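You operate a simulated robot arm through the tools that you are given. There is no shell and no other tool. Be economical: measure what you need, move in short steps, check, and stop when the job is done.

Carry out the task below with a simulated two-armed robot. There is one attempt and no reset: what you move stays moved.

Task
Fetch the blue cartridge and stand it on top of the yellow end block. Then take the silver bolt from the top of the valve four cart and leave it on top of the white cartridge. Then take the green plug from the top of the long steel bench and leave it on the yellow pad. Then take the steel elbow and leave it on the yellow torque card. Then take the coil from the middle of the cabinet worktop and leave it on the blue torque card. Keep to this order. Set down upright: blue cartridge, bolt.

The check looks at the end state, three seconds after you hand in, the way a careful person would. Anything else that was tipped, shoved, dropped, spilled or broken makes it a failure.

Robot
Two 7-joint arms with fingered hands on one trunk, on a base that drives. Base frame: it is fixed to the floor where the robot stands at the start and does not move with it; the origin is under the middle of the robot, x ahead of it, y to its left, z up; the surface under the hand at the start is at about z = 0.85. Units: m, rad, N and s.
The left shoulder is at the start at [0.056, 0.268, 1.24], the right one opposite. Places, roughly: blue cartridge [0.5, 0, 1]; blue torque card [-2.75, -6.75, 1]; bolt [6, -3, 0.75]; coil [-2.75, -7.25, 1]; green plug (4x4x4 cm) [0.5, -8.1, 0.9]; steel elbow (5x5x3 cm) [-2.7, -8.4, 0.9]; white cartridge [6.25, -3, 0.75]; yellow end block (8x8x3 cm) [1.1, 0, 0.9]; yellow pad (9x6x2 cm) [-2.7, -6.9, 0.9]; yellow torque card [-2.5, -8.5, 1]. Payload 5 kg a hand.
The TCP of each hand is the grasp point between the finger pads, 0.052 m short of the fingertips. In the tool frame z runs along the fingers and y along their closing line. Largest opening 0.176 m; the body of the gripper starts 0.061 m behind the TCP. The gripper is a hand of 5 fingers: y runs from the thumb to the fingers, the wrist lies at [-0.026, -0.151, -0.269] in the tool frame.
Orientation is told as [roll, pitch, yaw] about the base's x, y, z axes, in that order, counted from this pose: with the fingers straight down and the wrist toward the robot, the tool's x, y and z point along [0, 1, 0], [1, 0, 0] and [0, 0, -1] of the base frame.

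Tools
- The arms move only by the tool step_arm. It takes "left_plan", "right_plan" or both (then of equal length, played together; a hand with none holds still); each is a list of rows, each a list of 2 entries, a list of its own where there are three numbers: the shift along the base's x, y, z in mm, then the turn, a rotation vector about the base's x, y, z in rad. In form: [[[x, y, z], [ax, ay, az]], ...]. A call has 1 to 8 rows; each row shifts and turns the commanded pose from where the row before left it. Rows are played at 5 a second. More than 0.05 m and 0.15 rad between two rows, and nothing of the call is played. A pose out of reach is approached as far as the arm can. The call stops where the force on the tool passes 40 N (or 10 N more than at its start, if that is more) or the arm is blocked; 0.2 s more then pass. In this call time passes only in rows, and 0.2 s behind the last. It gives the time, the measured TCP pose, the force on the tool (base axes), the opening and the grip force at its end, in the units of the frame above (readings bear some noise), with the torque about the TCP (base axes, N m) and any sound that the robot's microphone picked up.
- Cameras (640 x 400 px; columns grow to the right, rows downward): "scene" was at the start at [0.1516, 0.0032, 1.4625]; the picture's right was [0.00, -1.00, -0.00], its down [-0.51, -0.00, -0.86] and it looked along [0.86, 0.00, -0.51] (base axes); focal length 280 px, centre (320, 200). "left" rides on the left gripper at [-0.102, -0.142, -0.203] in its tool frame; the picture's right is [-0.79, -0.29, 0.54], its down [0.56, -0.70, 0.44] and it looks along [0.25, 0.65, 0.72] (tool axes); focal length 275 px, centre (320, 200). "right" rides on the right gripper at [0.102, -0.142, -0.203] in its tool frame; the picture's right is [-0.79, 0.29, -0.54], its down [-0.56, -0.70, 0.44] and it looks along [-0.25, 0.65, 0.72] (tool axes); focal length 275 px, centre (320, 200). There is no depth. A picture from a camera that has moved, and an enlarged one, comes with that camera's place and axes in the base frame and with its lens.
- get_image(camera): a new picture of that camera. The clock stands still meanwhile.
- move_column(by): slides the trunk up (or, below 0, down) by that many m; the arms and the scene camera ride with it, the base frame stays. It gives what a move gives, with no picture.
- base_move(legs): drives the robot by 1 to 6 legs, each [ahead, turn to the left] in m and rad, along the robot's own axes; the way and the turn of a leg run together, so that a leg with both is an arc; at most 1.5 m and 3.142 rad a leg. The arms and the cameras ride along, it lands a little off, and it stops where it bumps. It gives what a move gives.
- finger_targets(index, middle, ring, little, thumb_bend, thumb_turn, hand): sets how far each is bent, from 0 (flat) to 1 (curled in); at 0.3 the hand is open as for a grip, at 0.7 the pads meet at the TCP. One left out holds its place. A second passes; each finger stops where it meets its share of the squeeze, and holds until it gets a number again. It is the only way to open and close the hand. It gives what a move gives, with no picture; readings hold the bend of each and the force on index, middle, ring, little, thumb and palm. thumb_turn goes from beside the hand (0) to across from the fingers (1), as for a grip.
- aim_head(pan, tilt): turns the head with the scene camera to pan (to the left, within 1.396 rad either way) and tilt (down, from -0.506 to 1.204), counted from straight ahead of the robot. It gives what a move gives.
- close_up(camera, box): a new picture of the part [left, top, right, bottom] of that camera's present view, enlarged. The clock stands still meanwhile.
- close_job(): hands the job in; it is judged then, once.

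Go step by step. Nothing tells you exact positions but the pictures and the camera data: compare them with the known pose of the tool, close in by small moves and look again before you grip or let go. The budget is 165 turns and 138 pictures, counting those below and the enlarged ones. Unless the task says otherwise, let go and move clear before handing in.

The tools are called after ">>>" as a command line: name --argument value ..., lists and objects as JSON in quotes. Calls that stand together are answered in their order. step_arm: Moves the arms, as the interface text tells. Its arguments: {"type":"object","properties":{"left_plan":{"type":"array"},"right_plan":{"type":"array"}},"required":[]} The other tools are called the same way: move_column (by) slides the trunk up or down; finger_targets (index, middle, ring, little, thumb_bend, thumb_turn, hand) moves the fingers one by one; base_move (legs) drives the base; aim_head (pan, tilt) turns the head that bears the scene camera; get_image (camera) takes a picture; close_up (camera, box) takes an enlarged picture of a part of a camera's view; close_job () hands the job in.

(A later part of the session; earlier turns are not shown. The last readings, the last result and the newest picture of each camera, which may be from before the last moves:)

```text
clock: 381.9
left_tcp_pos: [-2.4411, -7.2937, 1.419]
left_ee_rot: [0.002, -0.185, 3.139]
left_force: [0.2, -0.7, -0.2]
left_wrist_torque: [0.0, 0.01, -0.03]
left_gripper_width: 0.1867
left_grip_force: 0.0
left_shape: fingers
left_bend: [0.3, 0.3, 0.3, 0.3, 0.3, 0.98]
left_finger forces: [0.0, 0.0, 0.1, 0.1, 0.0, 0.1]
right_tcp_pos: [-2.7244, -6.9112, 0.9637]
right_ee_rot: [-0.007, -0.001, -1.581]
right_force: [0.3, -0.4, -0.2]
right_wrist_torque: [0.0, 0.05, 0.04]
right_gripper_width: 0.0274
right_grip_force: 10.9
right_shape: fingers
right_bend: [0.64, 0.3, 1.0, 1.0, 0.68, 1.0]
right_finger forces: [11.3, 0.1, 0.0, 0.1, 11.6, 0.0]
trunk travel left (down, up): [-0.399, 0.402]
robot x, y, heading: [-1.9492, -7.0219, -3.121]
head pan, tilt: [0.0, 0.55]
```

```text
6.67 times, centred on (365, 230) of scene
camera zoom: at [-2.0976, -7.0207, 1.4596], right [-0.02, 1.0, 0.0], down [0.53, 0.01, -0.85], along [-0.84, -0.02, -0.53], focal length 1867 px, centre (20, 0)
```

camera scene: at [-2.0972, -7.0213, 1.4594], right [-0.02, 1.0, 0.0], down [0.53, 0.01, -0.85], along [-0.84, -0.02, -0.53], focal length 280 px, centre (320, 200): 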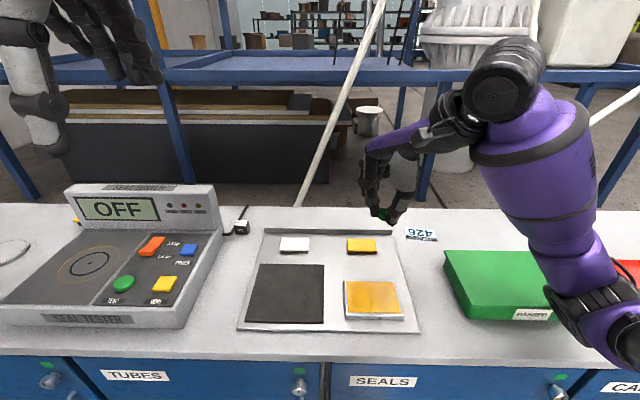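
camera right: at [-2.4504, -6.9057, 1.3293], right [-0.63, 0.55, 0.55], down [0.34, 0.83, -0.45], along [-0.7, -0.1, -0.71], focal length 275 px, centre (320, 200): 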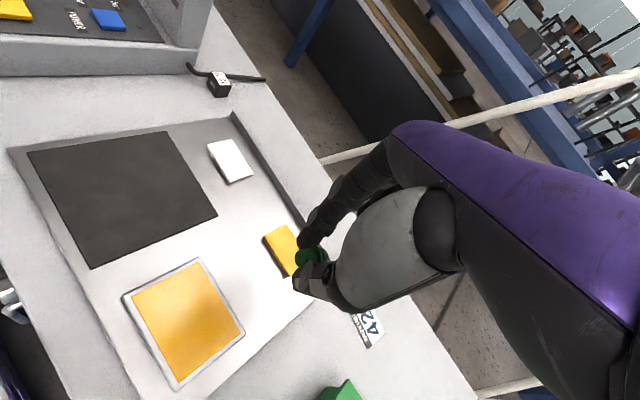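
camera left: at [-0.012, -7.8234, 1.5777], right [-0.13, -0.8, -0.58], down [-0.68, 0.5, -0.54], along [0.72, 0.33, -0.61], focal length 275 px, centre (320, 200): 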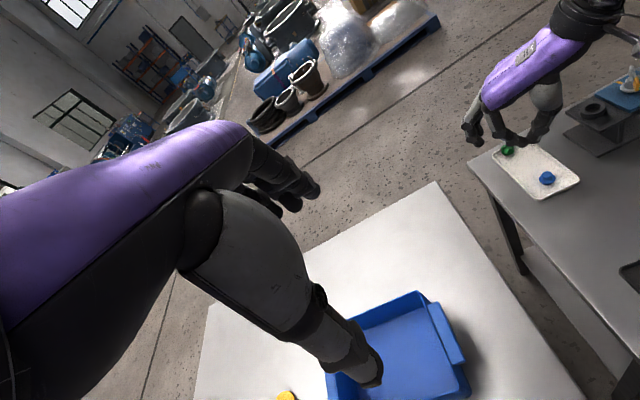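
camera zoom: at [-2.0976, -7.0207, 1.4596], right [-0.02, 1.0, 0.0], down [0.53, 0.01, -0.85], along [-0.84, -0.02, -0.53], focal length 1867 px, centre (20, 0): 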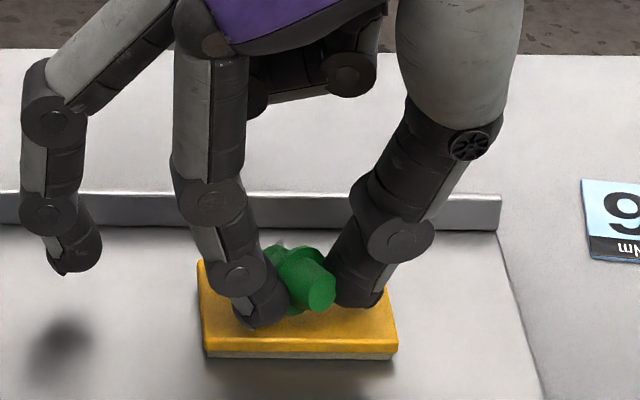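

Centred just above the pad. Lowering 3 mm and releasing gently.

>>> step_arm --right_plan '[[[0, 0, -2], [0, 0, 0]], [[0, 0, -2], [0, 0, 0]]]'

>>> finger_targets --hand "right" --index 0.6 --thumb_bend 0.62

>>> finger_targets --hand "right" --index 0.55 --thumb_bend 0.55

>>> step_arm --right_plan '[[[0, 0, 15], [0, 0, 0]], [[0, 0, 30], [0, 0, 0]], [[0, 0, 45], [0, 0, 0]], [[0, 0, 45], [0, 0, 0]], [[0, 0, 45], [0, 0, 0]]]'

>>> close_up --camera "scene" --box '[310, 180, 430, 280]'

```text
clock: 382.5
left_tcp_pos: [-2.4416, -7.2931, 1.4175]
left_ee_rot: [0.003, -0.184, 3.137]
left_force: [-0.3, -0.5, 0.4]
left_wrist_torque: [0.0, -0.02, 0.02]
left_gripper_width: 0.1868
left_grip_force: 0.1
left_shape: fingers
left_bend: [0.3, 0.3, 0.3, 0.3, 0.3, 0.98]
left_finger forces: [0.0, 0.1, 0.0, 0.0, 0.0, 0.0]
right_tcp_pos: [-2.7236, -6.911, 0.9594]
right_ee_rot: [-0.008, -0.002, -1.581]
right_force: [-0.1, -0.2, -0.1]
right_wrist_torque: [-0.02, 0.0, -0.05]
right_gripper_width: 0.0278
right_grip_force: 11.3
right_shape: fingers
right_bend: [0.64, 0.3, 1.0, 1.0, 0.68, 1.0]
right_finger forces: [11.2, 0.0, 0.1, 0.0, 11.5, 0.1]
trunk travel left (down, up): [-0.399, 0.402]
robot x, y, heading: [-1.9489, -7.0206, -3.125]
head pan, tilt: [0.0, 0.55]
```

```text
clock: 383.5
left_tcp_pos: [-2.4399, -7.293, 1.4186]
left_ee_rot: [0.002, -0.186, 3.138]
left_force: [0.0, 0.1, -0.4]
left_wrist_torque: [-0.02, -0.02, 0.04]
left_gripper_width: 0.1867
left_grip_force: 0.0
left_shape: fingers
left_bend: [0.3, 0.3, 0.3, 0.3, 0.3, 0.98]
left_finger forces: [0.0, 0.1, 0.0, 0.0, 0.0, 0.0]
right_tcp_pos: [-2.7242, -6.9111, 0.9613]
right_ee_rot: [-0.008, -0.002, -1.582]
right_force: [-0.7, 2.1, 17.8]
right_wrist_torque: [-0.48, -0.2, -0.01]
right_gripper_width: 0.0475
right_grip_force: 8.9
right_shape: fingers
right_bend: [0.62, 0.3, 1.0, 1.0, 0.62, 1.0]
right_finger forces: [16.3, 0.0, 0.0, 0.0, 1.6, 0.0]
trunk travel left (down, up): [-0.399, 0.402]
robot x, y, heading: [-1.9489, -7.021, -3.125]
head pan, tilt: [0.0, 0.55]
```

```text
clock: 384.5
left_tcp_pos: [-2.4406, -7.2929, 1.4185]
left_ee_rot: [0.007, -0.186, 3.138]
left_force: [-0.2, 0.6, -0.1]
left_wrist_torque: [0.0, 0.01, 0.02]
left_gripper_width: 0.1868
left_grip_force: 0.0
left_shape: fingers
left_bend: [0.3, 0.3, 0.3, 0.3, 0.3, 0.98]
left_finger forces: [0.0, 0.1, 0.0, 0.0, 0.1, 0.0]
right_tcp_pos: [-2.7216, -6.9124, 0.9606]
right_ee_rot: [-0.009, -0.001, -1.582]
right_force: [0.0, 6.9, 24.8]
right_wrist_torque: [-0.53, -0.37, 0.1]
right_gripper_width: 0.0632
right_grip_force: 12.6
right_shape: fingers
right_bend: [0.61, 0.3, 1.0, 1.0, 0.55, 1.0]
right_finger forces: [25.6, 0.0, 0.1, 0.0, 0.1, 0.0]
trunk travel left (down, up): [-0.399, 0.402]
robot x, y, heading: [-1.9514, -7.0211, -3.123]
head pan, tilt: [0.0, 0.55]
```

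```text
clock: 385.7
left_tcp_pos: [-2.4395, -7.2956, 1.4176]
left_ee_rot: [0.003, -0.184, 3.14]
left_force: [0.3, -0.9, 0.0]
left_wrist_torque: [0.17, 0.16, -0.04]
left_gripper_width: 0.1869
left_grip_force: 0.0
left_shape: fingers
left_bend: [0.3, 0.3, 0.3, 0.3, 0.3, 0.98]
left_finger forces: [0.0, 0.1, 0.1, 0.0, 0.0, 0.0]
right_tcp_pos: [-2.7197, -6.9148, 1.1381]
right_ee_rot: [-0.006, 0.0, -1.58]
right_force: [1.7, -1.4, -2.0]
right_wrist_torque: [0.12, 0.04, 0.02]
right_gripper_width: 0.0773
right_grip_force: 0.1
right_shape: fingers
right_bend: [0.55, 0.3, 1.0, 1.0, 0.55, 1.0]
right_finger forces: [0.0, 0.0, 0.0, 0.0, 0.0, 0.1]
trunk travel left (down, up): [-0.399, 0.402]
robot x, y, heading: [-1.9481, -7.0208, -3.124]
head pan, tilt: [0.0, 0.55]
```

```text
4.00 times, centred on (370, 230) of scene
camera zoom: at [-2.0966, -7.0219, 1.4598], right [-0.02, 1.0, 0.0], down [0.53, 0.01, -0.85], along [-0.85, -0.02, -0.53], focal length 1120 px, centre (120, 80)
```

zoom: 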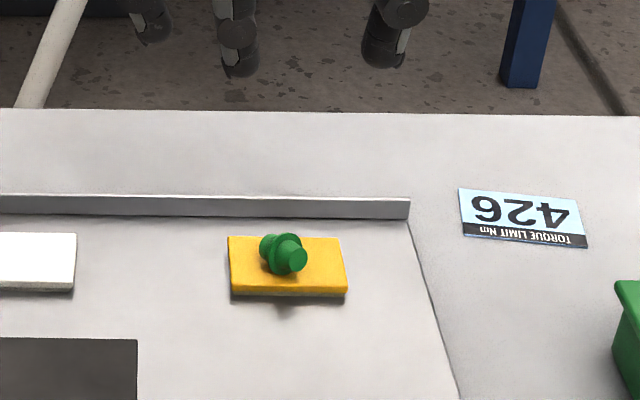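

The green plug rests on the yellow pad. Next, retract the arm and drive along the counter to the steel elbow near (-2.7, -8.4).

>>> step_arm --right_plan '[[[20, 10, 20], [0, 0, -0.15]], [[30, 10, 20], [0, 0, -0.15]], [[35, 10, 15], [0, 0, -0.15]], [[40, 10, 10], [0, 0, -0.15]], [[40, 5, 0], [0, 0, -0.15]], [[40, 5, 0], [0, 0, -0.15]], [[40, 0, 0], [0, 0, -0.15]], [[0, 0, 0], [0, 0, -0.15]]]'

>>> base_move --legs '[[-0.35, 0], [0, 1.55], [1.45, 0], [0, -1.57]]'

>>> aim_head --pan -0.1 --tilt 0.55

>>> get_image --camera "scene"

```text
clock: 387.5
left_tcp_pos: [-2.4407, -7.2947, 1.4177]
left_ee_rot: [0.003, -0.182, 3.137]
left_force: [0.1, -1.0, 0.4]
left_wrist_torque: [0.04, 0.07, -0.01]
left_gripper_width: 0.1867
left_grip_force: 0.0
left_shape: fingers
left_bend: [0.3, 0.3, 0.3, 0.3, 0.3, 0.98]
left_finger forces: [0.1, 0.1, 0.0, 0.0, 0.0, 0.0]
right_tcp_pos: [-2.4785, -6.8596, 1.2045]
right_ee_rot: [-0.009, -0.002, -2.781]
right_force: [-0.2, 0.1, -1.9]
right_wrist_torque: [0.02, 0.06, -0.01]
right_gripper_width: 0.0771
right_grip_force: 0.0
right_shape: fingers
right_bend: [0.55, 0.3, 1.0, 1.0, 0.55, 1.0]
right_finger forces: [0.1, 0.0, 0.1, 0.0, 0.0, 0.0]
trunk travel left (down, up): [-0.399, 0.402]
robot x, y, heading: [-1.9497, -7.0192, -3.12]
head pan, tilt: [0.0, 0.55]
```

```text
clock: 411.5
left_tcp_pos: [-1.9561, -8.7558, 1.4166]
left_ee_rot: [0.013, -0.182, -3.037]
left_force: [0.2, -0.6, 0.2]
left_wrist_torque: [-0.02, 0.0, 0.04]
left_gripper_width: 0.1864
left_grip_force: 0.1
left_shape: fingers
left_bend: [0.3, 0.3, 0.3, 0.3, 0.3, 0.97]
left_finger forces: [0.1, 0.0, 0.0, 0.1, 0.0, 0.1]
right_tcp_pos: [-2.0377, -8.323, 1.2053]
right_ee_rot: [-0.009, -0.002, -2.681]
right_force: [0.4, 0.3, -0.4]
right_wrist_torque: [0.04, 0.0, -0.01]
right_gripper_width: 0.0772
right_grip_force: 0.0
right_shape: fingers
right_bend: [0.55, 0.3, 1.0, 1.0, 0.55, 1.0]
right_finger forces: [0.1, 0.1, 0.1, 0.0, 0.0, 0.0]
trunk travel left (down, up): [-0.399, 0.402]
robot x, y, heading: [-1.4963, -8.4462, -3.017]
head pan, tilt: [0.0, 0.55]
```

```text
clock: 412.2
left_tcp_pos: [-1.935, -8.7482, 1.4246]
left_ee_rot: [0.018, -0.197, -3.038]
left_force: [2.9, 4.8, 2.3]
left_wrist_torque: [-0.51, 0.27, 0.24]
left_gripper_width: 0.1866
left_grip_force: 0.1
left_shape: fingers
left_bend: [0.3, 0.3, 0.3, 0.3, 0.3, 0.98]
left_finger forces: [0.1, 0.0, 0.1, 0.0, 0.1, 0.0]
right_tcp_pos: [-2.0212, -8.3158, 1.2139]
right_ee_rot: [-0.012, -0.016, -2.683]
right_force: [1.3, 4.0, 1.1]
right_wrist_torque: [-0.41, 0.22, -0.04]
right_gripper_width: 0.0771
right_grip_force: 0.1
right_shape: fingers
right_bend: [0.55, 0.3, 1.0, 1.0, 0.55, 1.0]
right_finger forces: [0.1, 0.0, 0.0, 0.1, 0.0, 0.0]
trunk travel left (down, up): [-0.399, 0.402]
robot x, y, heading: [-1.4907, -8.4469, -3.025]
head pan, tilt: [-0.099, 0.55]
```

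```text
23 pictures are left
camera scene: at [-1.6381, -8.4494, 1.4599], right [-0.02, 1.0, 0.0], down [0.53, 0.01, -0.85], along [-0.85, -0.02, -0.53], focal length 280 px, centre (320, 200)
```

scene: 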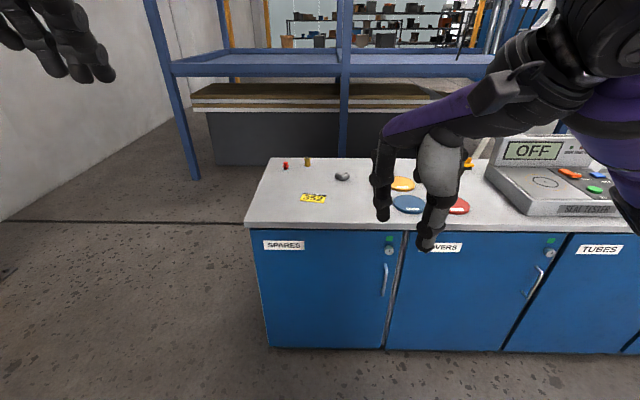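

The elbow is at about (-2.727, -8.378), the yellow torque card at about (-2.56, -8.50). Driving 0.41 m closer and zooming.

>>> base_move --legs '[[0.41, 0]]'

>>> finger_targets --hand "right" --ring 0.3 --little 0.3 --middle 0.5 --index 0.5 --thumb_bend 0.5

>>> close_up --camera "scene" --box '[250, 150, 430, 270]'

>>> get_image --camera "right"

```text
clock: 415.5
left_tcp_pos: [-2.352, -8.8008, 1.4219]
left_ee_rot: [0.016, -0.19, -3.043]
left_force: [-0.7, 0.8, -2.2]
left_wrist_torque: [-0.1, -0.01, 0.04]
left_gripper_width: 0.1866
left_grip_force: 0.1
left_shape: fingers
left_bend: [0.3, 0.3, 0.3, 0.3, 0.3, 0.98]
left_finger forces: [0.0, 0.1, 0.0, 0.0, 0.0, 0.0]
right_tcp_pos: [-2.4367, -8.3672, 1.2123]
right_ee_rot: [-0.011, -0.013, -2.686]
right_force: [0.8, -0.3, 0.0]
right_wrist_torque: [0.07, 0.05, 0.0]
right_gripper_width: 0.077
right_grip_force: 0.1
right_shape: fingers
right_bend: [0.55, 0.3, 1.0, 1.0, 0.55, 1.0]
right_finger forces: [0.1, 0.0, 0.0, 0.0, 0.0, 0.0]
trunk travel left (down, up): [-0.399, 0.402]
robot x, y, heading: [-1.9071, -8.4953, -3.024]
head pan, tilt: [-0.099, 0.55]
```

```text
clock: 415.7
left_tcp_pos: [-2.3071, -8.7925, 1.4354]
left_ee_rot: [0.002, -0.22, -3.042]
left_force: [-20.1, -12.9, 0.0]
left_wrist_torque: [1.92, -3.51, 1.04]
left_gripper_width: 0.1865
left_grip_force: 0.1
left_shape: fingers
left_bend: [0.3, 0.3, 0.3, 0.3, 0.3, 0.97]
left_finger forces: [0.0, 0.1, 0.1, 0.1, 0.0, 0.1]
right_tcp_pos: [-2.3945, -8.3674, 1.2277]
right_ee_rot: [-0.005, -0.047, -2.678]
right_force: [7.4, -0.5, 1.2]
right_wrist_torque: [-0.04, 0.9, -0.17]
right_gripper_width: 0.0995
right_grip_force: 0.0
right_shape: fingers
right_bend: [0.5, 0.5, 0.87, 0.88, 0.5, 1.0]
right_finger forces: [0.0, 0.0, 0.0, 0.0, 0.0, 0.0]
trunk travel left (down, up): [-0.399, 0.402]
robot x, y, heading: [-1.9057, -8.4975, -3.025]
head pan, tilt: [-0.099, 0.55]
stopped (left hand): the force on the tool passed its limit at 85 N (the readings are from after the stop); the commanded pose is now the measured one
```

```text
3.33 times, centred on (340, 210) of scene
camera zoom: at [-2.0443, -8.5055, 1.4675], right [-0.06, 1.0, 0.0], down [0.47, 0.03, -0.88], along [-0.88, -0.05, -0.47], focal length 934 px, centre (253, 167)
```

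zoom: 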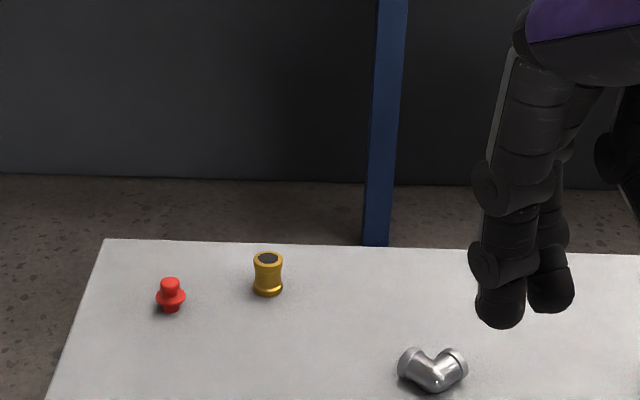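

```text
21 pictures are left
camera right: at [-2.2126, -8.3918, 1.4232], right [-0.59, 0.59, 0.56], down [0.36, 0.81, -0.47], along [-0.73, -0.08, -0.68], focal length 275 px, centre (320, 200)
```

right: 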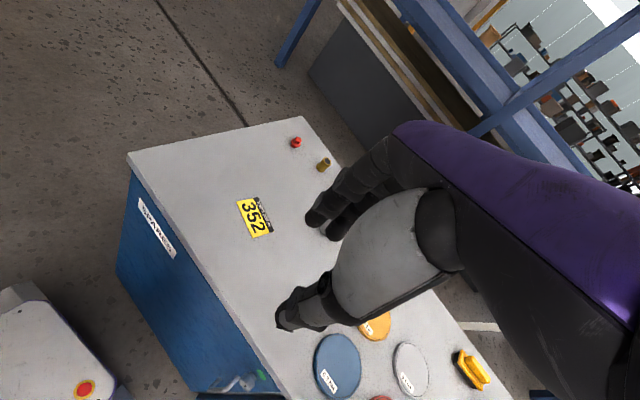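

The elbow lies as a V with its apex toward me at about (-2.705, -8.379). I'll pinch it with the thumb on the apex and the index inside the V. Opening the other fingers and moving above it.

>>> finger_targets --hand "right" --index 0.55 --middle 0.3 --ring 0.3 --little 0.3 --thumb_bend 0.56

>>> step_arm --right_plan '[[[-39, -1, -28], [0.0026, -0.0052, -0.0525]], [[-39, -1, -28], [0.0026, -0.0052, -0.0525]], [[-39, -1, -28], [0.0026, -0.0052, -0.0525]], [[-39, -1, -28], [0.0026, -0.0052, -0.0525]], [[-39, -1, -28], [0.0026, -0.0052, -0.0525]], [[-39, -1, -28], [0.0026, -0.0052, -0.0525]], [[-39, -1, -28], [0.0026, -0.0052, -0.0525]], [[-37, -1, -28], [0.0026, -0.0052, -0.0525]]]'

>>> close_up --camera "right" --box '[180, 170, 400, 350]'

>>> close_up --camera "scene" --box '[290, 200, 450, 330]'

```text
clock: 416.7
left_tcp_pos: [-2.3143, -8.7933, 1.4326]
left_ee_rot: [0.003, -0.215, -3.046]
left_force: [-20.9, -9.1, -4.9]
left_wrist_torque: [0.95, -2.82, 1.11]
left_gripper_width: 0.1865
left_grip_force: 0.1
left_shape: fingers
left_bend: [0.3, 0.3, 0.3, 0.3, 0.3, 0.97]
left_finger forces: [0.0, 0.0, 0.1, 0.1, 0.0, 0.1]
right_tcp_pos: [-2.4022, -8.3688, 1.2251]
right_ee_rot: [-0.004, -0.042, -2.679]
right_force: [2.0, 0.0, 0.9]
right_wrist_torque: [0.01, 0.26, -0.06]
right_gripper_width: 0.0752
right_grip_force: 0.0
right_shape: fingers
right_bend: [0.55, 0.3, 0.3, 0.3, 0.56, 1.0]
right_finger forces: [0.1, 0.0, 0.1, 0.0, 0.0, 0.1]
trunk travel left (down, up): [-0.399, 0.402]
robot x, y, heading: [-1.9036, -8.4973, -3.02]
head pan, tilt: [-0.099, 0.55]
```

```text
clock: 418.5
left_tcp_pos: [-2.3187, -8.7925, 1.4288]
left_ee_rot: [0.006, -0.209, -3.046]
left_force: [-21.5, -7.7, -8.2]
left_wrist_torque: [0.37, -2.41, 1.18]
left_gripper_width: 0.1867
left_grip_force: 0.0
left_shape: fingers
left_bend: [0.3, 0.3, 0.3, 0.3, 0.3, 0.97]
left_finger forces: [0.1, 0.1, 0.0, 0.1, 0.1, 0.0]
right_tcp_pos: [-2.7187, -8.3725, 0.9991]
right_ee_rot: [-0.027, 0.014, -3.111]
right_force: [-1.7, -0.3, 0.8]
right_wrist_torque: [0.02, -0.19, 0.02]
right_gripper_width: 0.0752
right_grip_force: 0.1
right_shape: fingers
right_bend: [0.55, 0.3, 0.3, 0.3, 0.56, 1.0]
right_finger forces: [0.0, 0.0, 0.1, 0.0, 0.0, 0.1]
trunk travel left (down, up): [-0.399, 0.402]
robot x, y, heading: [-1.9043, -8.4956, -3.023]
head pan, tilt: [-0.099, 0.55]
```

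```text
2.22 times, centred on (290, 260) of right
camera zoom: at [-2.5759, -8.4761, 1.1991], right [-0.32, 0.77, 0.56], down [0.69, 0.59, -0.42], along [-0.65, 0.25, -0.72], focal length 612 px, centre (387, 67)
```

zoom: 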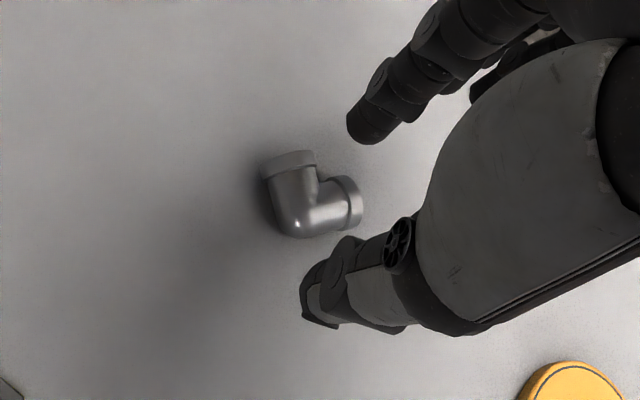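

```text
3.08 times, centred on (370, 265) of scene
camera zoom: at [-2.056, -8.5066, 1.465], right [-0.05, 1.0, 0.0], down [0.48, 0.03, -0.88], along [-0.88, -0.05, -0.48], focal length 862 px, centre (166, 0)
```

zoom: 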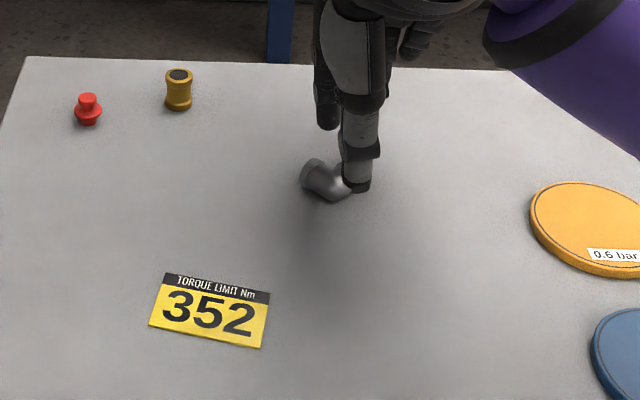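

The left hand has drifted back against its own arm (steady 20 N), so I'll move it forward and level it while the right hand aligns and descends to the elbow.

>>> step_arm --left_plan '[[[-30, 0, -15], [0.004, -0.04, 0]], [[-30, 0, -15], [0.004, -0.04, 0]], [[-30, 0, -15], [0.004, -0.04, 0]], [[-30, 0, -15], [0.004, -0.04, 0]], [[-30, 0, -15], [0.004, -0.04, 0]]]' --right_plan '[[[-2, -4, -5], [-0.014, 0.007, 0]], [[-2, -3, -5], [-0.013, 0.006, 0]], [[0, 0, -10], [0, 0, 0]], [[0, 0, -10], [0, 0, 0]], [[0, 0, -8], [0, 0, 0]]]'

>>> close_up --camera "right" --box '[200, 180, 380, 330]'

```text
clock: 419.7
left_tcp_pos: [-2.4685, -8.7978, 1.3529]
left_ee_rot: [0.017, -0.005, -3.035]
left_force: [-2.0, -0.8, -0.8]
left_wrist_torque: [0.05, -0.22, -0.05]
left_gripper_width: 0.1867
left_grip_force: 0.0
left_shape: fingers
left_bend: [0.3, 0.3, 0.3, 0.3, 0.3, 0.98]
left_finger forces: [0.0, 0.0, 0.0, 0.0, 0.1, 0.0]
right_tcp_pos: [-2.7205, -8.3792, 0.9598]
right_ee_rot: [-0.001, 0.003, -3.112]
right_force: [-0.6, -0.2, -1.3]
right_wrist_torque: [0.03, -0.1, 0.02]
right_gripper_width: 0.0752
right_grip_force: 0.1
right_shape: fingers
right_bend: [0.55, 0.3, 0.3, 0.3, 0.56, 1.0]
right_finger forces: [0.0, 0.0, 0.0, 0.0, 0.0, 0.1]
trunk travel left (down, up): [-0.399, 0.402]
robot x, y, heading: [-1.903, -8.4963, -3.028]
head pan, tilt: [-0.099, 0.55]
```

```text
2.67 times, centred on (290, 255) of right
camera zoom: at [-2.5758, -8.4753, 1.1622], right [-0.31, 0.78, 0.54], down [0.69, 0.58, -0.44], along [-0.66, 0.23, -0.72], focal length 734 px, centre (400, 53)
```

zoom: 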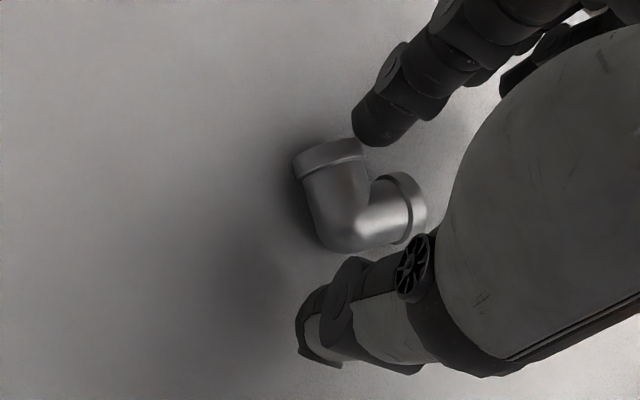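

Nearly right; shifting +5 mm in y so the index enters the V, then lowering 8 mm and closing.

>>> step_arm --right_plan '[[[-1, 5, 0], [0, 0, 0]], [[0, 0, -5], [0, 0, 0]], [[0, 0, -3], [0, 0, 0]]]'

>>> finger_targets --hand "right" --index 0.65 --thumb_bend 0.63

>>> close_up --camera "right" --box '[200, 180, 380, 330]'

```text
clock: 420.5
left_tcp_pos: [-2.468, -8.7967, 1.3565]
left_ee_rot: [0.015, -0.007, -3.037]
left_force: [-0.7, 1.1, 0.1]
left_wrist_torque: [-0.04, -0.02, 0.01]
left_gripper_width: 0.1867
left_grip_force: 0.1
left_shape: fingers
left_bend: [0.3, 0.3, 0.3, 0.3, 0.3, 0.98]
left_finger forces: [0.0, 0.0, 0.0, 0.1, 0.1, 0.0]
right_tcp_pos: [-2.7206, -8.3721, 0.9549]
right_ee_rot: [0.001, -0.002, -3.112]
right_force: [-0.4, -0.1, 2.8]
right_wrist_torque: [-0.05, 0.14, -0.02]
right_gripper_width: 0.0756
right_grip_force: 1.2
right_shape: fingers
right_bend: [0.55, 0.3, 0.3, 0.3, 0.56, 1.0]
right_finger forces: [2.2, 0.0, 0.0, 0.1, 0.0, 0.0]
trunk travel left (down, up): [-0.399, 0.402]
robot x, y, heading: [-1.9084, -8.4984, -3.029]
head pan, tilt: [-0.099, 0.55]
```

```text
clock: 421.5
left_tcp_pos: [-2.4673, -8.7981, 1.3564]
left_ee_rot: [0.014, -0.007, -3.037]
left_force: [0.3, -0.6, 0.3]
left_wrist_torque: [-0.07, 0.0, -0.04]
left_gripper_width: 0.1865
left_grip_force: 0.0
left_shape: fingers
left_bend: [0.3, 0.3, 0.3, 0.3, 0.3, 0.98]
left_finger forces: [0.0, 0.0, 0.1, 0.0, 0.0, 0.1]
right_tcp_pos: [-2.7207, -8.3716, 0.9533]
right_ee_rot: [-0.001, 0.0, -3.111]
right_force: [0.6, 0.1, 0.5]
right_wrist_torque: [-0.02, 0.0, -0.02]
right_gripper_width: 0.0389
right_grip_force: 0.5
right_shape: fingers
right_bend: [0.65, 0.3, 0.3, 0.3, 0.63, 1.0]
right_finger forces: [0.1, 0.1, 0.0, 0.1, 0.2, 0.1]
trunk travel left (down, up): [-0.399, 0.402]
robot x, y, heading: [-1.9101, -8.4989, -3.028]
head pan, tilt: [-0.099, 0.55]
```

```text
2.67 times, centred on (290, 255) of right
camera zoom: at [-2.5749, -8.4696, 1.1559], right [-0.31, 0.78, 0.54], down [0.68, 0.58, -0.44], along [-0.66, 0.23, -0.72], focal length 734 px, centre (400, 53)
```

zoom: 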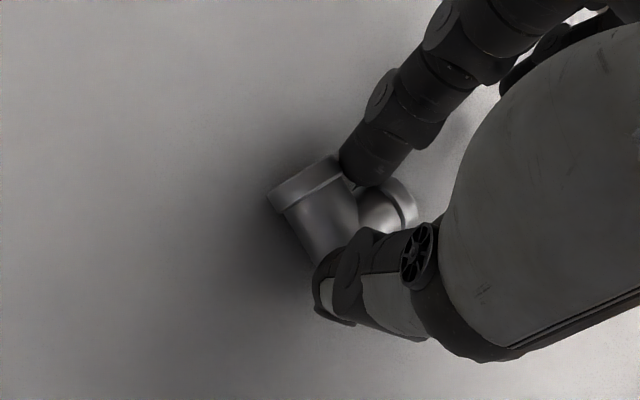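

Index is inside the V and thumb at the apex. Squeezing and lifting.

>>> finger_targets --hand "right" --index 0.74 --thumb_bend 0.74

>>> step_arm --right_plan '[[[0, 0, 5], [0, 0, 0]], [[0, 0, 10], [0, 0, 0]], [[0, 0, 20], [0, 0, 0]], [[0, 0, 30], [0, 0, 0]]]'

>>> close_up --camera "scene" --box '[290, 180, 430, 320]'

```text
clock: 422.5
left_tcp_pos: [-2.4674, -8.7971, 1.3567]
left_ee_rot: [0.014, -0.007, -3.037]
left_force: [-0.7, -0.2, 0.0]
left_wrist_torque: [-0.03, 0.01, 0.0]
left_gripper_width: 0.1864
left_grip_force: 0.0
left_shape: fingers
left_bend: [0.3, 0.3, 0.3, 0.3, 0.3, 0.98]
left_finger forces: [0.0, 0.0, 0.0, 0.1, 0.0, 0.1]
right_tcp_pos: [-2.7197, -8.3722, 0.9543]
right_ee_rot: [0.001, -0.001, -3.113]
right_force: [2.1, 0.1, 10.0]
right_wrist_torque: [-0.14, 0.09, 0.05]
right_gripper_width: 0.029
right_grip_force: 15.5
right_shape: fingers
right_bend: [0.64, 0.3, 0.3, 0.3, 0.69, 1.0]
right_finger forces: [18.0, 0.1, 0.0, 0.0, 13.4, 0.0]
trunk travel left (down, up): [-0.399, 0.402]
robot x, y, heading: [-1.9045, -8.4987, -3.022]
head pan, tilt: [-0.099, 0.55]
```

```text
clock: 423.5
left_tcp_pos: [-2.4668, -8.7992, 1.3557]
left_ee_rot: [0.014, -0.01, -3.036]
left_force: [1.3, -0.1, 0.2]
left_wrist_torque: [0.09, 0.15, 0.02]
left_gripper_width: 0.1864
left_grip_force: 0.0
left_shape: fingers
left_bend: [0.3, 0.3, 0.3, 0.3, 0.3, 0.98]
left_finger forces: [0.1, 0.0, 0.0, 0.1, 0.0, 0.0]
right_tcp_pos: [-2.7184, -8.3749, 1.0188]
right_ee_rot: [0.001, 0.0, -3.111]
right_force: [2.0, -0.6, -0.6]
right_wrist_torque: [0.07, 0.14, -0.06]
right_gripper_width: 0.0071
right_grip_force: 0.1
right_shape: fingers
right_bend: [0.71, 0.3, 0.3, 0.3, 0.73, 1.0]
right_finger forces: [0.1, 0.1, 0.0, 0.0, 0.0, 0.1]
trunk travel left (down, up): [-0.399, 0.402]
robot x, y, heading: [-1.9075, -8.4994, -3.023]
head pan, tilt: [-0.099, 0.55]
```

```text
2.86 times, centred on (360, 250) of scene
camera zoom: at [-2.0524, -8.5033, 1.4598], right [-0.02, 1.0, 0.0], down [0.53, 0.01, -0.85], along [-0.85, -0.01, -0.53], focal length 800 px, centre (206, 57)
```

zoom: 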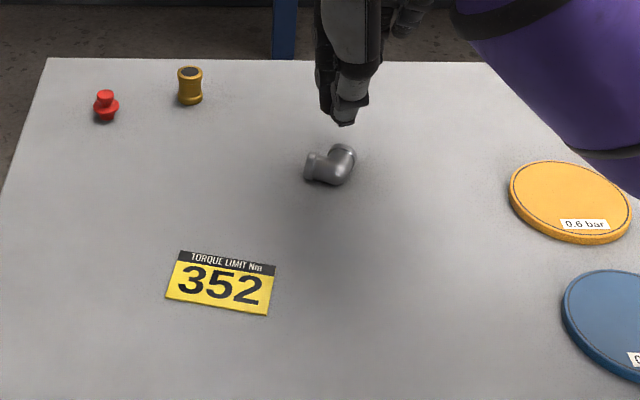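

It slipped because the tips were too high again. The elbow only turned a little. I'll repeat with the hand aligned to the V's bisector, and lower to the worktop after pre-closing, as worked for the plug.

>>> finger_targets --hand "right" --index 0.55 --thumb_bend 0.56

>>> step_arm --right_plan '[[[4, 2, 0], [0, 0, 0.148]], [[4, 3, -20], [0, 0, 0.148]], [[0, 0, -20], [0, 0, 0]]]'

>>> close_up --camera "right" --box '[200, 180, 380, 330]'

```text
clock: 424.5
left_tcp_pos: [-2.467, -8.7978, 1.3572]
left_ee_rot: [0.015, -0.007, -3.036]
left_force: [0.3, 0.4, -0.3]
left_wrist_torque: [0.0, -0.02, -0.03]
left_gripper_width: 0.1866
left_grip_force: 0.1
left_shape: fingers
left_bend: [0.3, 0.3, 0.3, 0.3, 0.3, 0.98]
left_finger forces: [0.1, 0.0, 0.1, 0.1, 0.1, 0.0]
right_tcp_pos: [-2.7205, -8.3739, 1.017]
right_ee_rot: [0.0, 0.0, -3.113]
right_force: [0.5, -0.6, -0.1]
right_wrist_torque: [-0.04, -0.04, 0.02]
right_gripper_width: 0.0748
right_grip_force: 0.0
right_shape: fingers
right_bend: [0.55, 0.3, 0.3, 0.3, 0.56, 1.0]
right_finger forces: [0.0, 0.1, 0.0, 0.0, 0.1, 0.0]
trunk travel left (down, up): [-0.399, 0.402]
robot x, y, heading: [-1.9088, -8.4943, -3.024]
head pan, tilt: [-0.099, 0.55]
```

```text
clock: 425.3
left_tcp_pos: [-2.4677, -8.7981, 1.356]
left_ee_rot: [0.015, -0.007, -3.038]
left_force: [-0.6, -0.2, -0.1]
left_wrist_torque: [-0.02, -0.01, -0.04]
left_gripper_width: 0.1867
left_grip_force: 0.1
left_shape: fingers
left_bend: [0.3, 0.3, 0.3, 0.3, 0.3, 0.98]
left_finger forces: [0.0, 0.0, 0.0, 0.0, 0.0, 0.1]
right_tcp_pos: [-2.7128, -8.3673, 0.9779]
right_ee_rot: [0.0, 0.0, -2.813]
right_force: [-0.2, 0.3, 2.2]
right_wrist_torque: [-0.02, -0.01, 0.01]
right_gripper_width: 0.0747
right_grip_force: 0.0
right_shape: fingers
right_bend: [0.55, 0.3, 0.3, 0.3, 0.56, 1.0]
right_finger forces: [0.0, 0.1, 0.0, 0.0, 0.0, 0.1]
trunk travel left (down, up): [-0.399, 0.402]
robot x, y, heading: [-1.9043, -8.5003, -3.023]
head pan, tilt: [-0.099, 0.55]
```

```text
2.67 times, centred on (290, 255) of right
camera zoom: at [-2.5454, -8.4183, 1.1798], right [-0.53, 0.66, 0.54], down [0.49, 0.75, -0.44], along [-0.7, 0.03, -0.72], focal length 734 px, centre (400, 53)
```

zoom: 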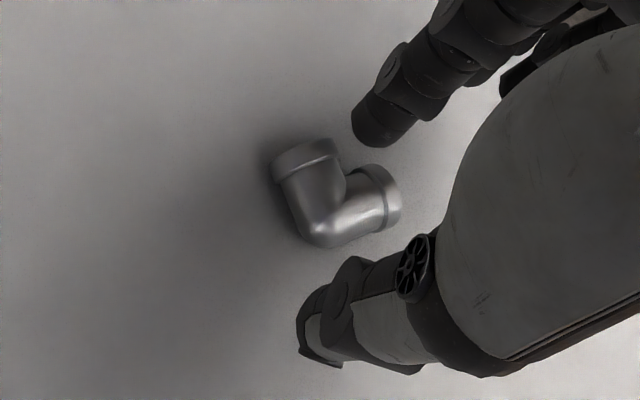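

The V is aligned with the index now. Descending, pre-closing, then lowering to the worktop.

>>> step_arm --right_plan '[[[-4, -2, -8], [0, 0, 0]], [[0, 0, -8], [0, 0, 0]], [[0, 0, -4], [0, 0, 0]]]'

>>> finger_targets --hand "right" --index 0.635 --thumb_bend 0.635

>>> step_arm --right_plan '[[[0, 0, -3], [0, 0, 0]], [[0, 0, -3], [0, 0, 0]], [[0, 0, -2], [0, 0, 0]]]'

>>> close_up --camera "right" --box '[200, 180, 380, 330]'

```text
clock: 426.1
left_tcp_pos: [-2.4686, -8.7976, 1.3561]
left_ee_rot: [0.013, -0.006, -3.036]
left_force: [0.0, -0.4, -0.2]
left_wrist_torque: [0.03, 0.02, -0.02]
left_gripper_width: 0.1866
left_grip_force: 0.0
left_shape: fingers
left_bend: [0.3, 0.3, 0.3, 0.3, 0.3, 0.98]
left_finger forces: [0.0, 0.0, 0.0, 0.0, 0.0, 0.0]
right_tcp_pos: [-2.7161, -8.3688, 0.9581]
right_ee_rot: [0.0, 0.0, -2.817]
right_force: [-1.1, 0.2, 0.5]
right_wrist_torque: [0.02, 0.02, -0.02]
right_gripper_width: 0.0747
right_grip_force: 0.0
right_shape: fingers
right_bend: [0.55, 0.3, 0.3, 0.3, 0.56, 1.0]
right_finger forces: [0.0, 0.1, 0.1, 0.0, 0.1, 0.0]
trunk travel left (down, up): [-0.399, 0.402]
robot x, y, heading: [-1.905, -8.4995, -3.026]
head pan, tilt: [-0.099, 0.55]
```

```text
clock: 427.1
left_tcp_pos: [-2.4679, -8.7971, 1.3552]
left_ee_rot: [0.015, -0.007, -3.038]
left_force: [0.3, -0.2, -0.2]
left_wrist_torque: [-0.03, 0.0, 0.02]
left_gripper_width: 0.1864
left_grip_force: 0.0
left_shape: fingers
left_bend: [0.3, 0.3, 0.3, 0.3, 0.3, 0.98]
left_finger forces: [0.1, 0.0, 0.0, 0.0, 0.1, 0.0]
right_tcp_pos: [-2.7154, -8.3689, 0.9569]
right_ee_rot: [0.0, 0.0, -2.815]
right_force: [-0.7, 0.9, 0.1]
right_wrist_torque: [-0.02, 0.02, 0.01]
right_gripper_width: 0.0431
right_grip_force: 0.3
right_shape: fingers
right_bend: [0.63, 0.3, 0.3, 0.3, 0.63, 1.0]
right_finger forces: [0.4, 0.0, 0.0, 0.1, 0.0, 0.1]
trunk travel left (down, up): [-0.399, 0.402]
robot x, y, heading: [-1.9055, -8.4993, -3.023]
head pan, tilt: [-0.099, 0.55]
```

```text
clock: 427.9
left_tcp_pos: [-2.467, -8.7973, 1.3566]
left_ee_rot: [0.012, -0.009, -3.036]
left_force: [-0.3, -0.5, 1.2]
left_wrist_torque: [-0.04, 0.0, -0.01]
left_gripper_width: 0.1866
left_grip_force: 0.1
left_shape: fingers
left_bend: [0.3, 0.3, 0.3, 0.3, 0.3, 0.98]
left_finger forces: [0.1, 0.0, 0.0, 0.0, 0.1, 0.1]
right_tcp_pos: [-2.7155, -8.369, 0.9528]
right_ee_rot: [-0.001, -0.005, -2.816]
right_force: [-5.8, 0.2, 24.0]
right_wrist_torque: [-0.35, 0.66, -0.07]
right_gripper_width: 0.0416
right_grip_force: 10.1
right_shape: fingers
right_bend: [0.63, 0.3, 0.3, 0.3, 0.63, 1.0]
right_finger forces: [20.8, 0.1, 0.1, 0.1, 0.1, 0.0]
trunk travel left (down, up): [-0.399, 0.402]
robot x, y, heading: [-1.9054, -8.4984, -3.027]
head pan, tilt: [-0.099, 0.55]
```

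```text
2.67 times, centred on (290, 255) of right
camera zoom: at [-2.5482, -8.4206, 1.1543], right [-0.52, 0.66, 0.54], down [0.48, 0.75, -0.45], along [-0.7, 0.03, -0.71], focal length 734 px, centre (400, 53)
```

zoom: 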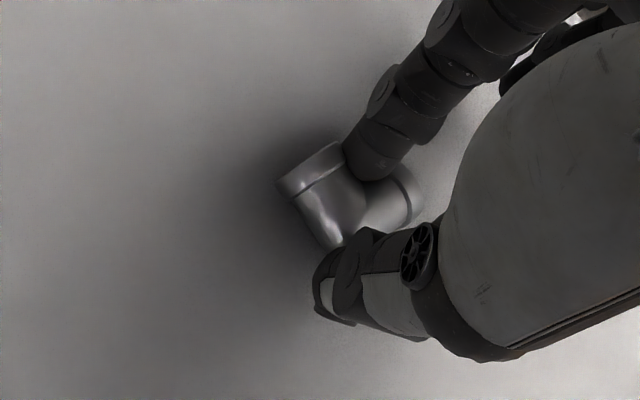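

Index tip is on the worktop inside the V. Easing 2 mm and squeezing, then a small test lift.

>>> step_arm --right_plan '[[[0, 0, 3], [0, 0, 0]]]'

>>> finger_targets --hand "right" --index 0.76 --thumb_bend 0.76

>>> step_arm --right_plan '[[[0, 0, 4], [0, 0, 0]], [[0, 0, 6], [0, 0, 0]]]'

```text
clock: 428.3
left_tcp_pos: [-2.4672, -8.7978, 1.3567]
left_ee_rot: [0.013, -0.005, -3.036]
left_force: [0.2, 0.2, 0.5]
left_wrist_torque: [-0.03, -0.04, 0.01]
left_gripper_width: 0.1863
left_grip_force: 0.1
left_shape: fingers
left_bend: [0.3, 0.3, 0.3, 0.3, 0.3, 0.98]
left_finger forces: [0.0, 0.0, 0.1, 0.0, 0.0, 0.0]
right_tcp_pos: [-2.7154, -8.3696, 0.9535]
right_ee_rot: [0.0, -0.003, -2.816]
right_force: [-7.0, 0.8, 22.1]
right_wrist_torque: [-0.34, 0.68, -0.14]
right_gripper_width: 0.0429
right_grip_force: 9.8
right_shape: fingers
right_bend: [0.62, 0.3, 0.3, 0.3, 0.63, 1.0]
right_finger forces: [19.8, 0.0, 0.0, 0.0, 0.0, 0.0]
trunk travel left (down, up): [-0.399, 0.402]
robot x, y, heading: [-1.9067, -8.4993, -3.029]
head pan, tilt: [-0.099, 0.55]
```

```text
clock: 429.3
left_tcp_pos: [-2.4664, -8.7965, 1.3565]
left_ee_rot: [0.015, -0.008, -3.036]
left_force: [0.4, -1.0, -0.4]
left_wrist_torque: [-0.03, 0.0, 0.0]
left_gripper_width: 0.1866
left_grip_force: 0.0
left_shape: fingers
left_bend: [0.3, 0.3, 0.3, 0.3, 0.3, 0.98]
left_finger forces: [0.1, 0.0, 0.0, 0.0, 0.1, 0.1]
right_tcp_pos: [-2.7151, -8.3703, 0.9512]
right_ee_rot: [0.0, 0.0, -2.813]
right_force: [3.3, 2.4, 11.3]
right_wrist_torque: [-0.13, -0.05, 0.05]
right_gripper_width: 0.0309
right_grip_force: 18.3
right_shape: fingers
right_bend: [0.71, 0.3, 0.3, 0.3, 0.71, 1.0]
right_finger forces: [19.9, 0.1, 0.0, 0.1, 16.6, 0.0]
trunk travel left (down, up): [-0.399, 0.402]
robot x, y, heading: [-1.9065, -8.5002, -3.028]
head pan, tilt: [-0.099, 0.55]
```

```text
clock: 429.9
left_tcp_pos: [-2.4669, -8.797, 1.357]
left_ee_rot: [0.013, -0.008, -3.038]
left_force: [0.9, 0.1, -0.5]
left_wrist_torque: [-0.01, 0.02, 0.0]
left_gripper_width: 0.1866
left_grip_force: 0.1
left_shape: fingers
left_bend: [0.3, 0.3, 0.3, 0.3, 0.3, 0.98]
left_finger forces: [0.0, 0.0, 0.1, 0.1, 0.0, 0.0]
right_tcp_pos: [-2.7149, -8.3708, 0.9628]
right_ee_rot: [-0.002, -0.001, -2.816]
right_force: [-1.0, 0.1, 2.0]
right_wrist_torque: [-0.05, 0.14, -0.01]
right_gripper_width: 0.0069
right_grip_force: 0.0
right_shape: fingers
right_bend: [0.72, 0.3, 0.3, 0.3, 0.75, 1.0]
right_finger forces: [0.1, 0.1, 0.0, 0.1, 0.1, 0.0]
trunk travel left (down, up): [-0.399, 0.402]
robot x, y, heading: [-1.9046, -8.4994, -3.029]
head pan, tilt: [-0.099, 0.55]
```

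It slipped again. A better grip: close along one leg's axis — across the 5 cm width between a leg's flat end face and the other leg's outer side. Opening wide, lifting and looking.

>>> finger_targets --hand "right" --index 0.5 --middle 0.5 --ring 0.3 --thumb_bend 0.5

>>> step_arm --right_plan '[[[0, 0, 30], [0, 0, 0]], [[0, 0, 30], [0, 0, 0]]]'

>>> close_up --camera "right" --box '[200, 160, 380, 310]'

```text
clock: 430.9
left_tcp_pos: [-2.4667, -8.7985, 1.3561]
left_ee_rot: [0.015, -0.007, -3.036]
left_force: [-0.3, 0.1, 0.0]
left_wrist_torque: [-0.02, 0.0, 0.0]
left_gripper_width: 0.1866
left_grip_force: 0.0
left_shape: fingers
left_bend: [0.3, 0.3, 0.3, 0.3, 0.3, 0.98]
left_finger forces: [0.0, 0.1, 0.1, 0.1, 0.0, 0.0]
right_tcp_pos: [-2.716, -8.3699, 0.9617]
right_ee_rot: [-0.001, -0.001, -2.815]
right_force: [-0.4, -0.2, 0.4]
right_wrist_torque: [0.02, 0.0, 0.03]
right_gripper_width: 0.0992
right_grip_force: 0.1
right_shape: fingers
right_bend: [0.5, 0.5, 0.3, 0.3, 0.5, 1.0]
right_finger forces: [0.1, 0.1, 0.1, 0.0, 0.0, 0.0]
trunk travel left (down, up): [-0.399, 0.402]
robot x, y, heading: [-1.904, -8.4987, -3.028]
head pan, tilt: [-0.099, 0.55]
```

```text
clock: 431.5
left_tcp_pos: [-2.4678, -8.7964, 1.3556]
left_ee_rot: [0.018, -0.006, -3.04]
left_force: [1.4, 0.5, 0.1]
left_wrist_torque: [-0.17, 0.21, 0.02]
left_gripper_width: 0.1865
left_grip_force: 0.1
left_shape: fingers
left_bend: [0.3, 0.3, 0.3, 0.3, 0.3, 0.98]
left_finger forces: [0.0, 0.0, 0.1, 0.0, 0.0, 0.0]
right_tcp_pos: [-2.7156, -8.3704, 1.0238]
right_ee_rot: [0.001, 0.002, -2.816]
right_force: [0.7, 0.5, -0.7]
right_wrist_torque: [-0.12, 0.1, -0.02]
right_gripper_width: 0.0991
right_grip_force: 0.1
right_shape: fingers
right_bend: [0.5, 0.5, 0.3, 0.3, 0.5, 1.0]
right_finger forces: [0.0, 0.1, 0.0, 0.0, 0.1, 0.0]
trunk travel left (down, up): [-0.399, 0.402]
robot x, y, heading: [-1.9084, -8.4944, -3.024]
head pan, tilt: [-0.099, 0.55]
```

```text
2.67 times, centred on (290, 235) of right
camera zoom: at [-2.5489, -8.4214, 1.2259], right [-0.53, 0.66, 0.54], down [0.49, 0.75, -0.44], along [-0.7, 0.03, -0.72], focal length 734 px, centre (400, 107)
```

zoom: 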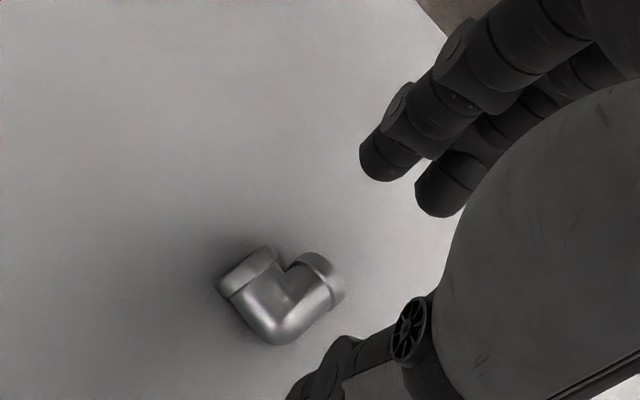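

The elbow's legs now point along -y and -x: bend at (-2.709, -8.378), far end face at x≈-2.745. I'll close along x with index on the flat far end face and thumb on the near side (5 cm wide), which keeps the fingers nearly vertical.

>>> finger_targets --hand "right" --index 0.54 --middle 0.3 --thumb_bend 0.55

>>> step_arm --right_plan '[[[-1, -1, 0], [0, 0, -0.131]], [[-1, -1, 0], [0, 0, -0.131]], [[-1, -1, 0], [0, 0, -0.131]], [[-1, -1, -15], [0, 0, -0.131]], [[0, 0, -25], [0, 0, 0]], [[0, 0, -15], [0, 0, 0]], [[0, 0, -10], [0, 0, 0]]]'

>>> close_up --camera "right" --box '[200, 180, 380, 330]'

```text
clock: 432.5
left_tcp_pos: [-2.4666, -8.7965, 1.3566]
left_ee_rot: [0.014, -0.009, -3.036]
left_force: [-0.4, 0.6, 0.1]
left_wrist_torque: [0.0, 0.08, 0.0]
left_gripper_width: 0.1863
left_grip_force: 0.1
left_shape: fingers
left_bend: [0.3, 0.3, 0.3, 0.3, 0.3, 0.98]
left_finger forces: [0.1, 0.0, 0.0, 0.0, 0.0, 0.0]
right_tcp_pos: [-2.7158, -8.3707, 1.0234]
right_ee_rot: [0.0, 0.0, -2.815]
right_force: [0.2, -1.2, 0.4]
right_wrist_torque: [-0.02, 0.03, -0.04]
right_gripper_width: 0.08
right_grip_force: 0.1
right_shape: fingers
right_bend: [0.54, 0.3, 0.3, 0.3, 0.55, 1.0]
right_finger forces: [0.1, 0.1, 0.0, 0.1, 0.1, 0.0]
trunk travel left (down, up): [-0.399, 0.402]
robot x, y, heading: [-1.9073, -8.4982, -3.025]
head pan, tilt: [-0.099, 0.55]
```

```text
clock: 434.1
left_tcp_pos: [-2.4644, -8.7995, 1.3576]
left_ee_rot: [0.012, -0.009, -3.036]
left_force: [-0.9, -0.3, -0.8]
left_wrist_torque: [-0.04, -0.07, -0.01]
left_gripper_width: 0.1866
left_grip_force: 0.0
left_shape: fingers
left_bend: [0.3, 0.3, 0.3, 0.3, 0.3, 0.98]
left_finger forces: [0.1, 0.0, 0.0, 0.0, 0.0, 0.0]
right_tcp_pos: [-2.7188, -8.3736, 0.9654]
right_ee_rot: [0.0, -0.009, 2.943]
right_force: [0.3, 0.1, -0.4]
right_wrist_torque: [0.02, -0.03, -0.01]
right_gripper_width: 0.0798
right_grip_force: 0.0
right_shape: fingers
right_bend: [0.54, 0.3, 0.3, 0.3, 0.55, 1.0]
right_finger forces: [0.0, 0.0, 0.0, 0.0, 0.1, 0.0]
trunk travel left (down, up): [-0.399, 0.402]
robot x, y, heading: [-1.9065, -8.4985, -3.024]
head pan, tilt: [-0.099, 0.55]
```

```text
2.67 times, centred on (290, 255) of right
camera zoom: at [-2.5984, -8.5024, 1.1667], right [-0.12, 0.83, 0.54], down [0.8, 0.41, -0.45], along [-0.59, 0.38, -0.71], focal length 734 px, centre (400, 53)
```

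zoom: 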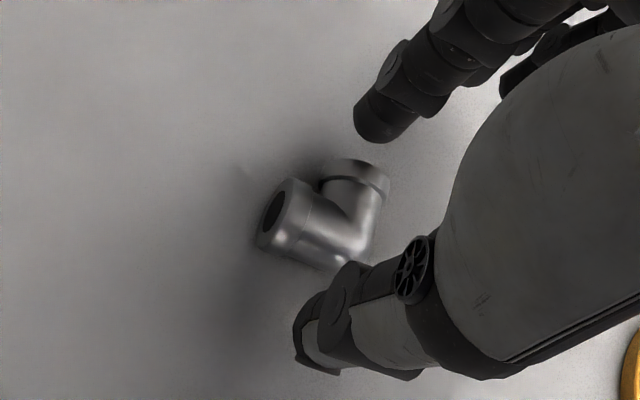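

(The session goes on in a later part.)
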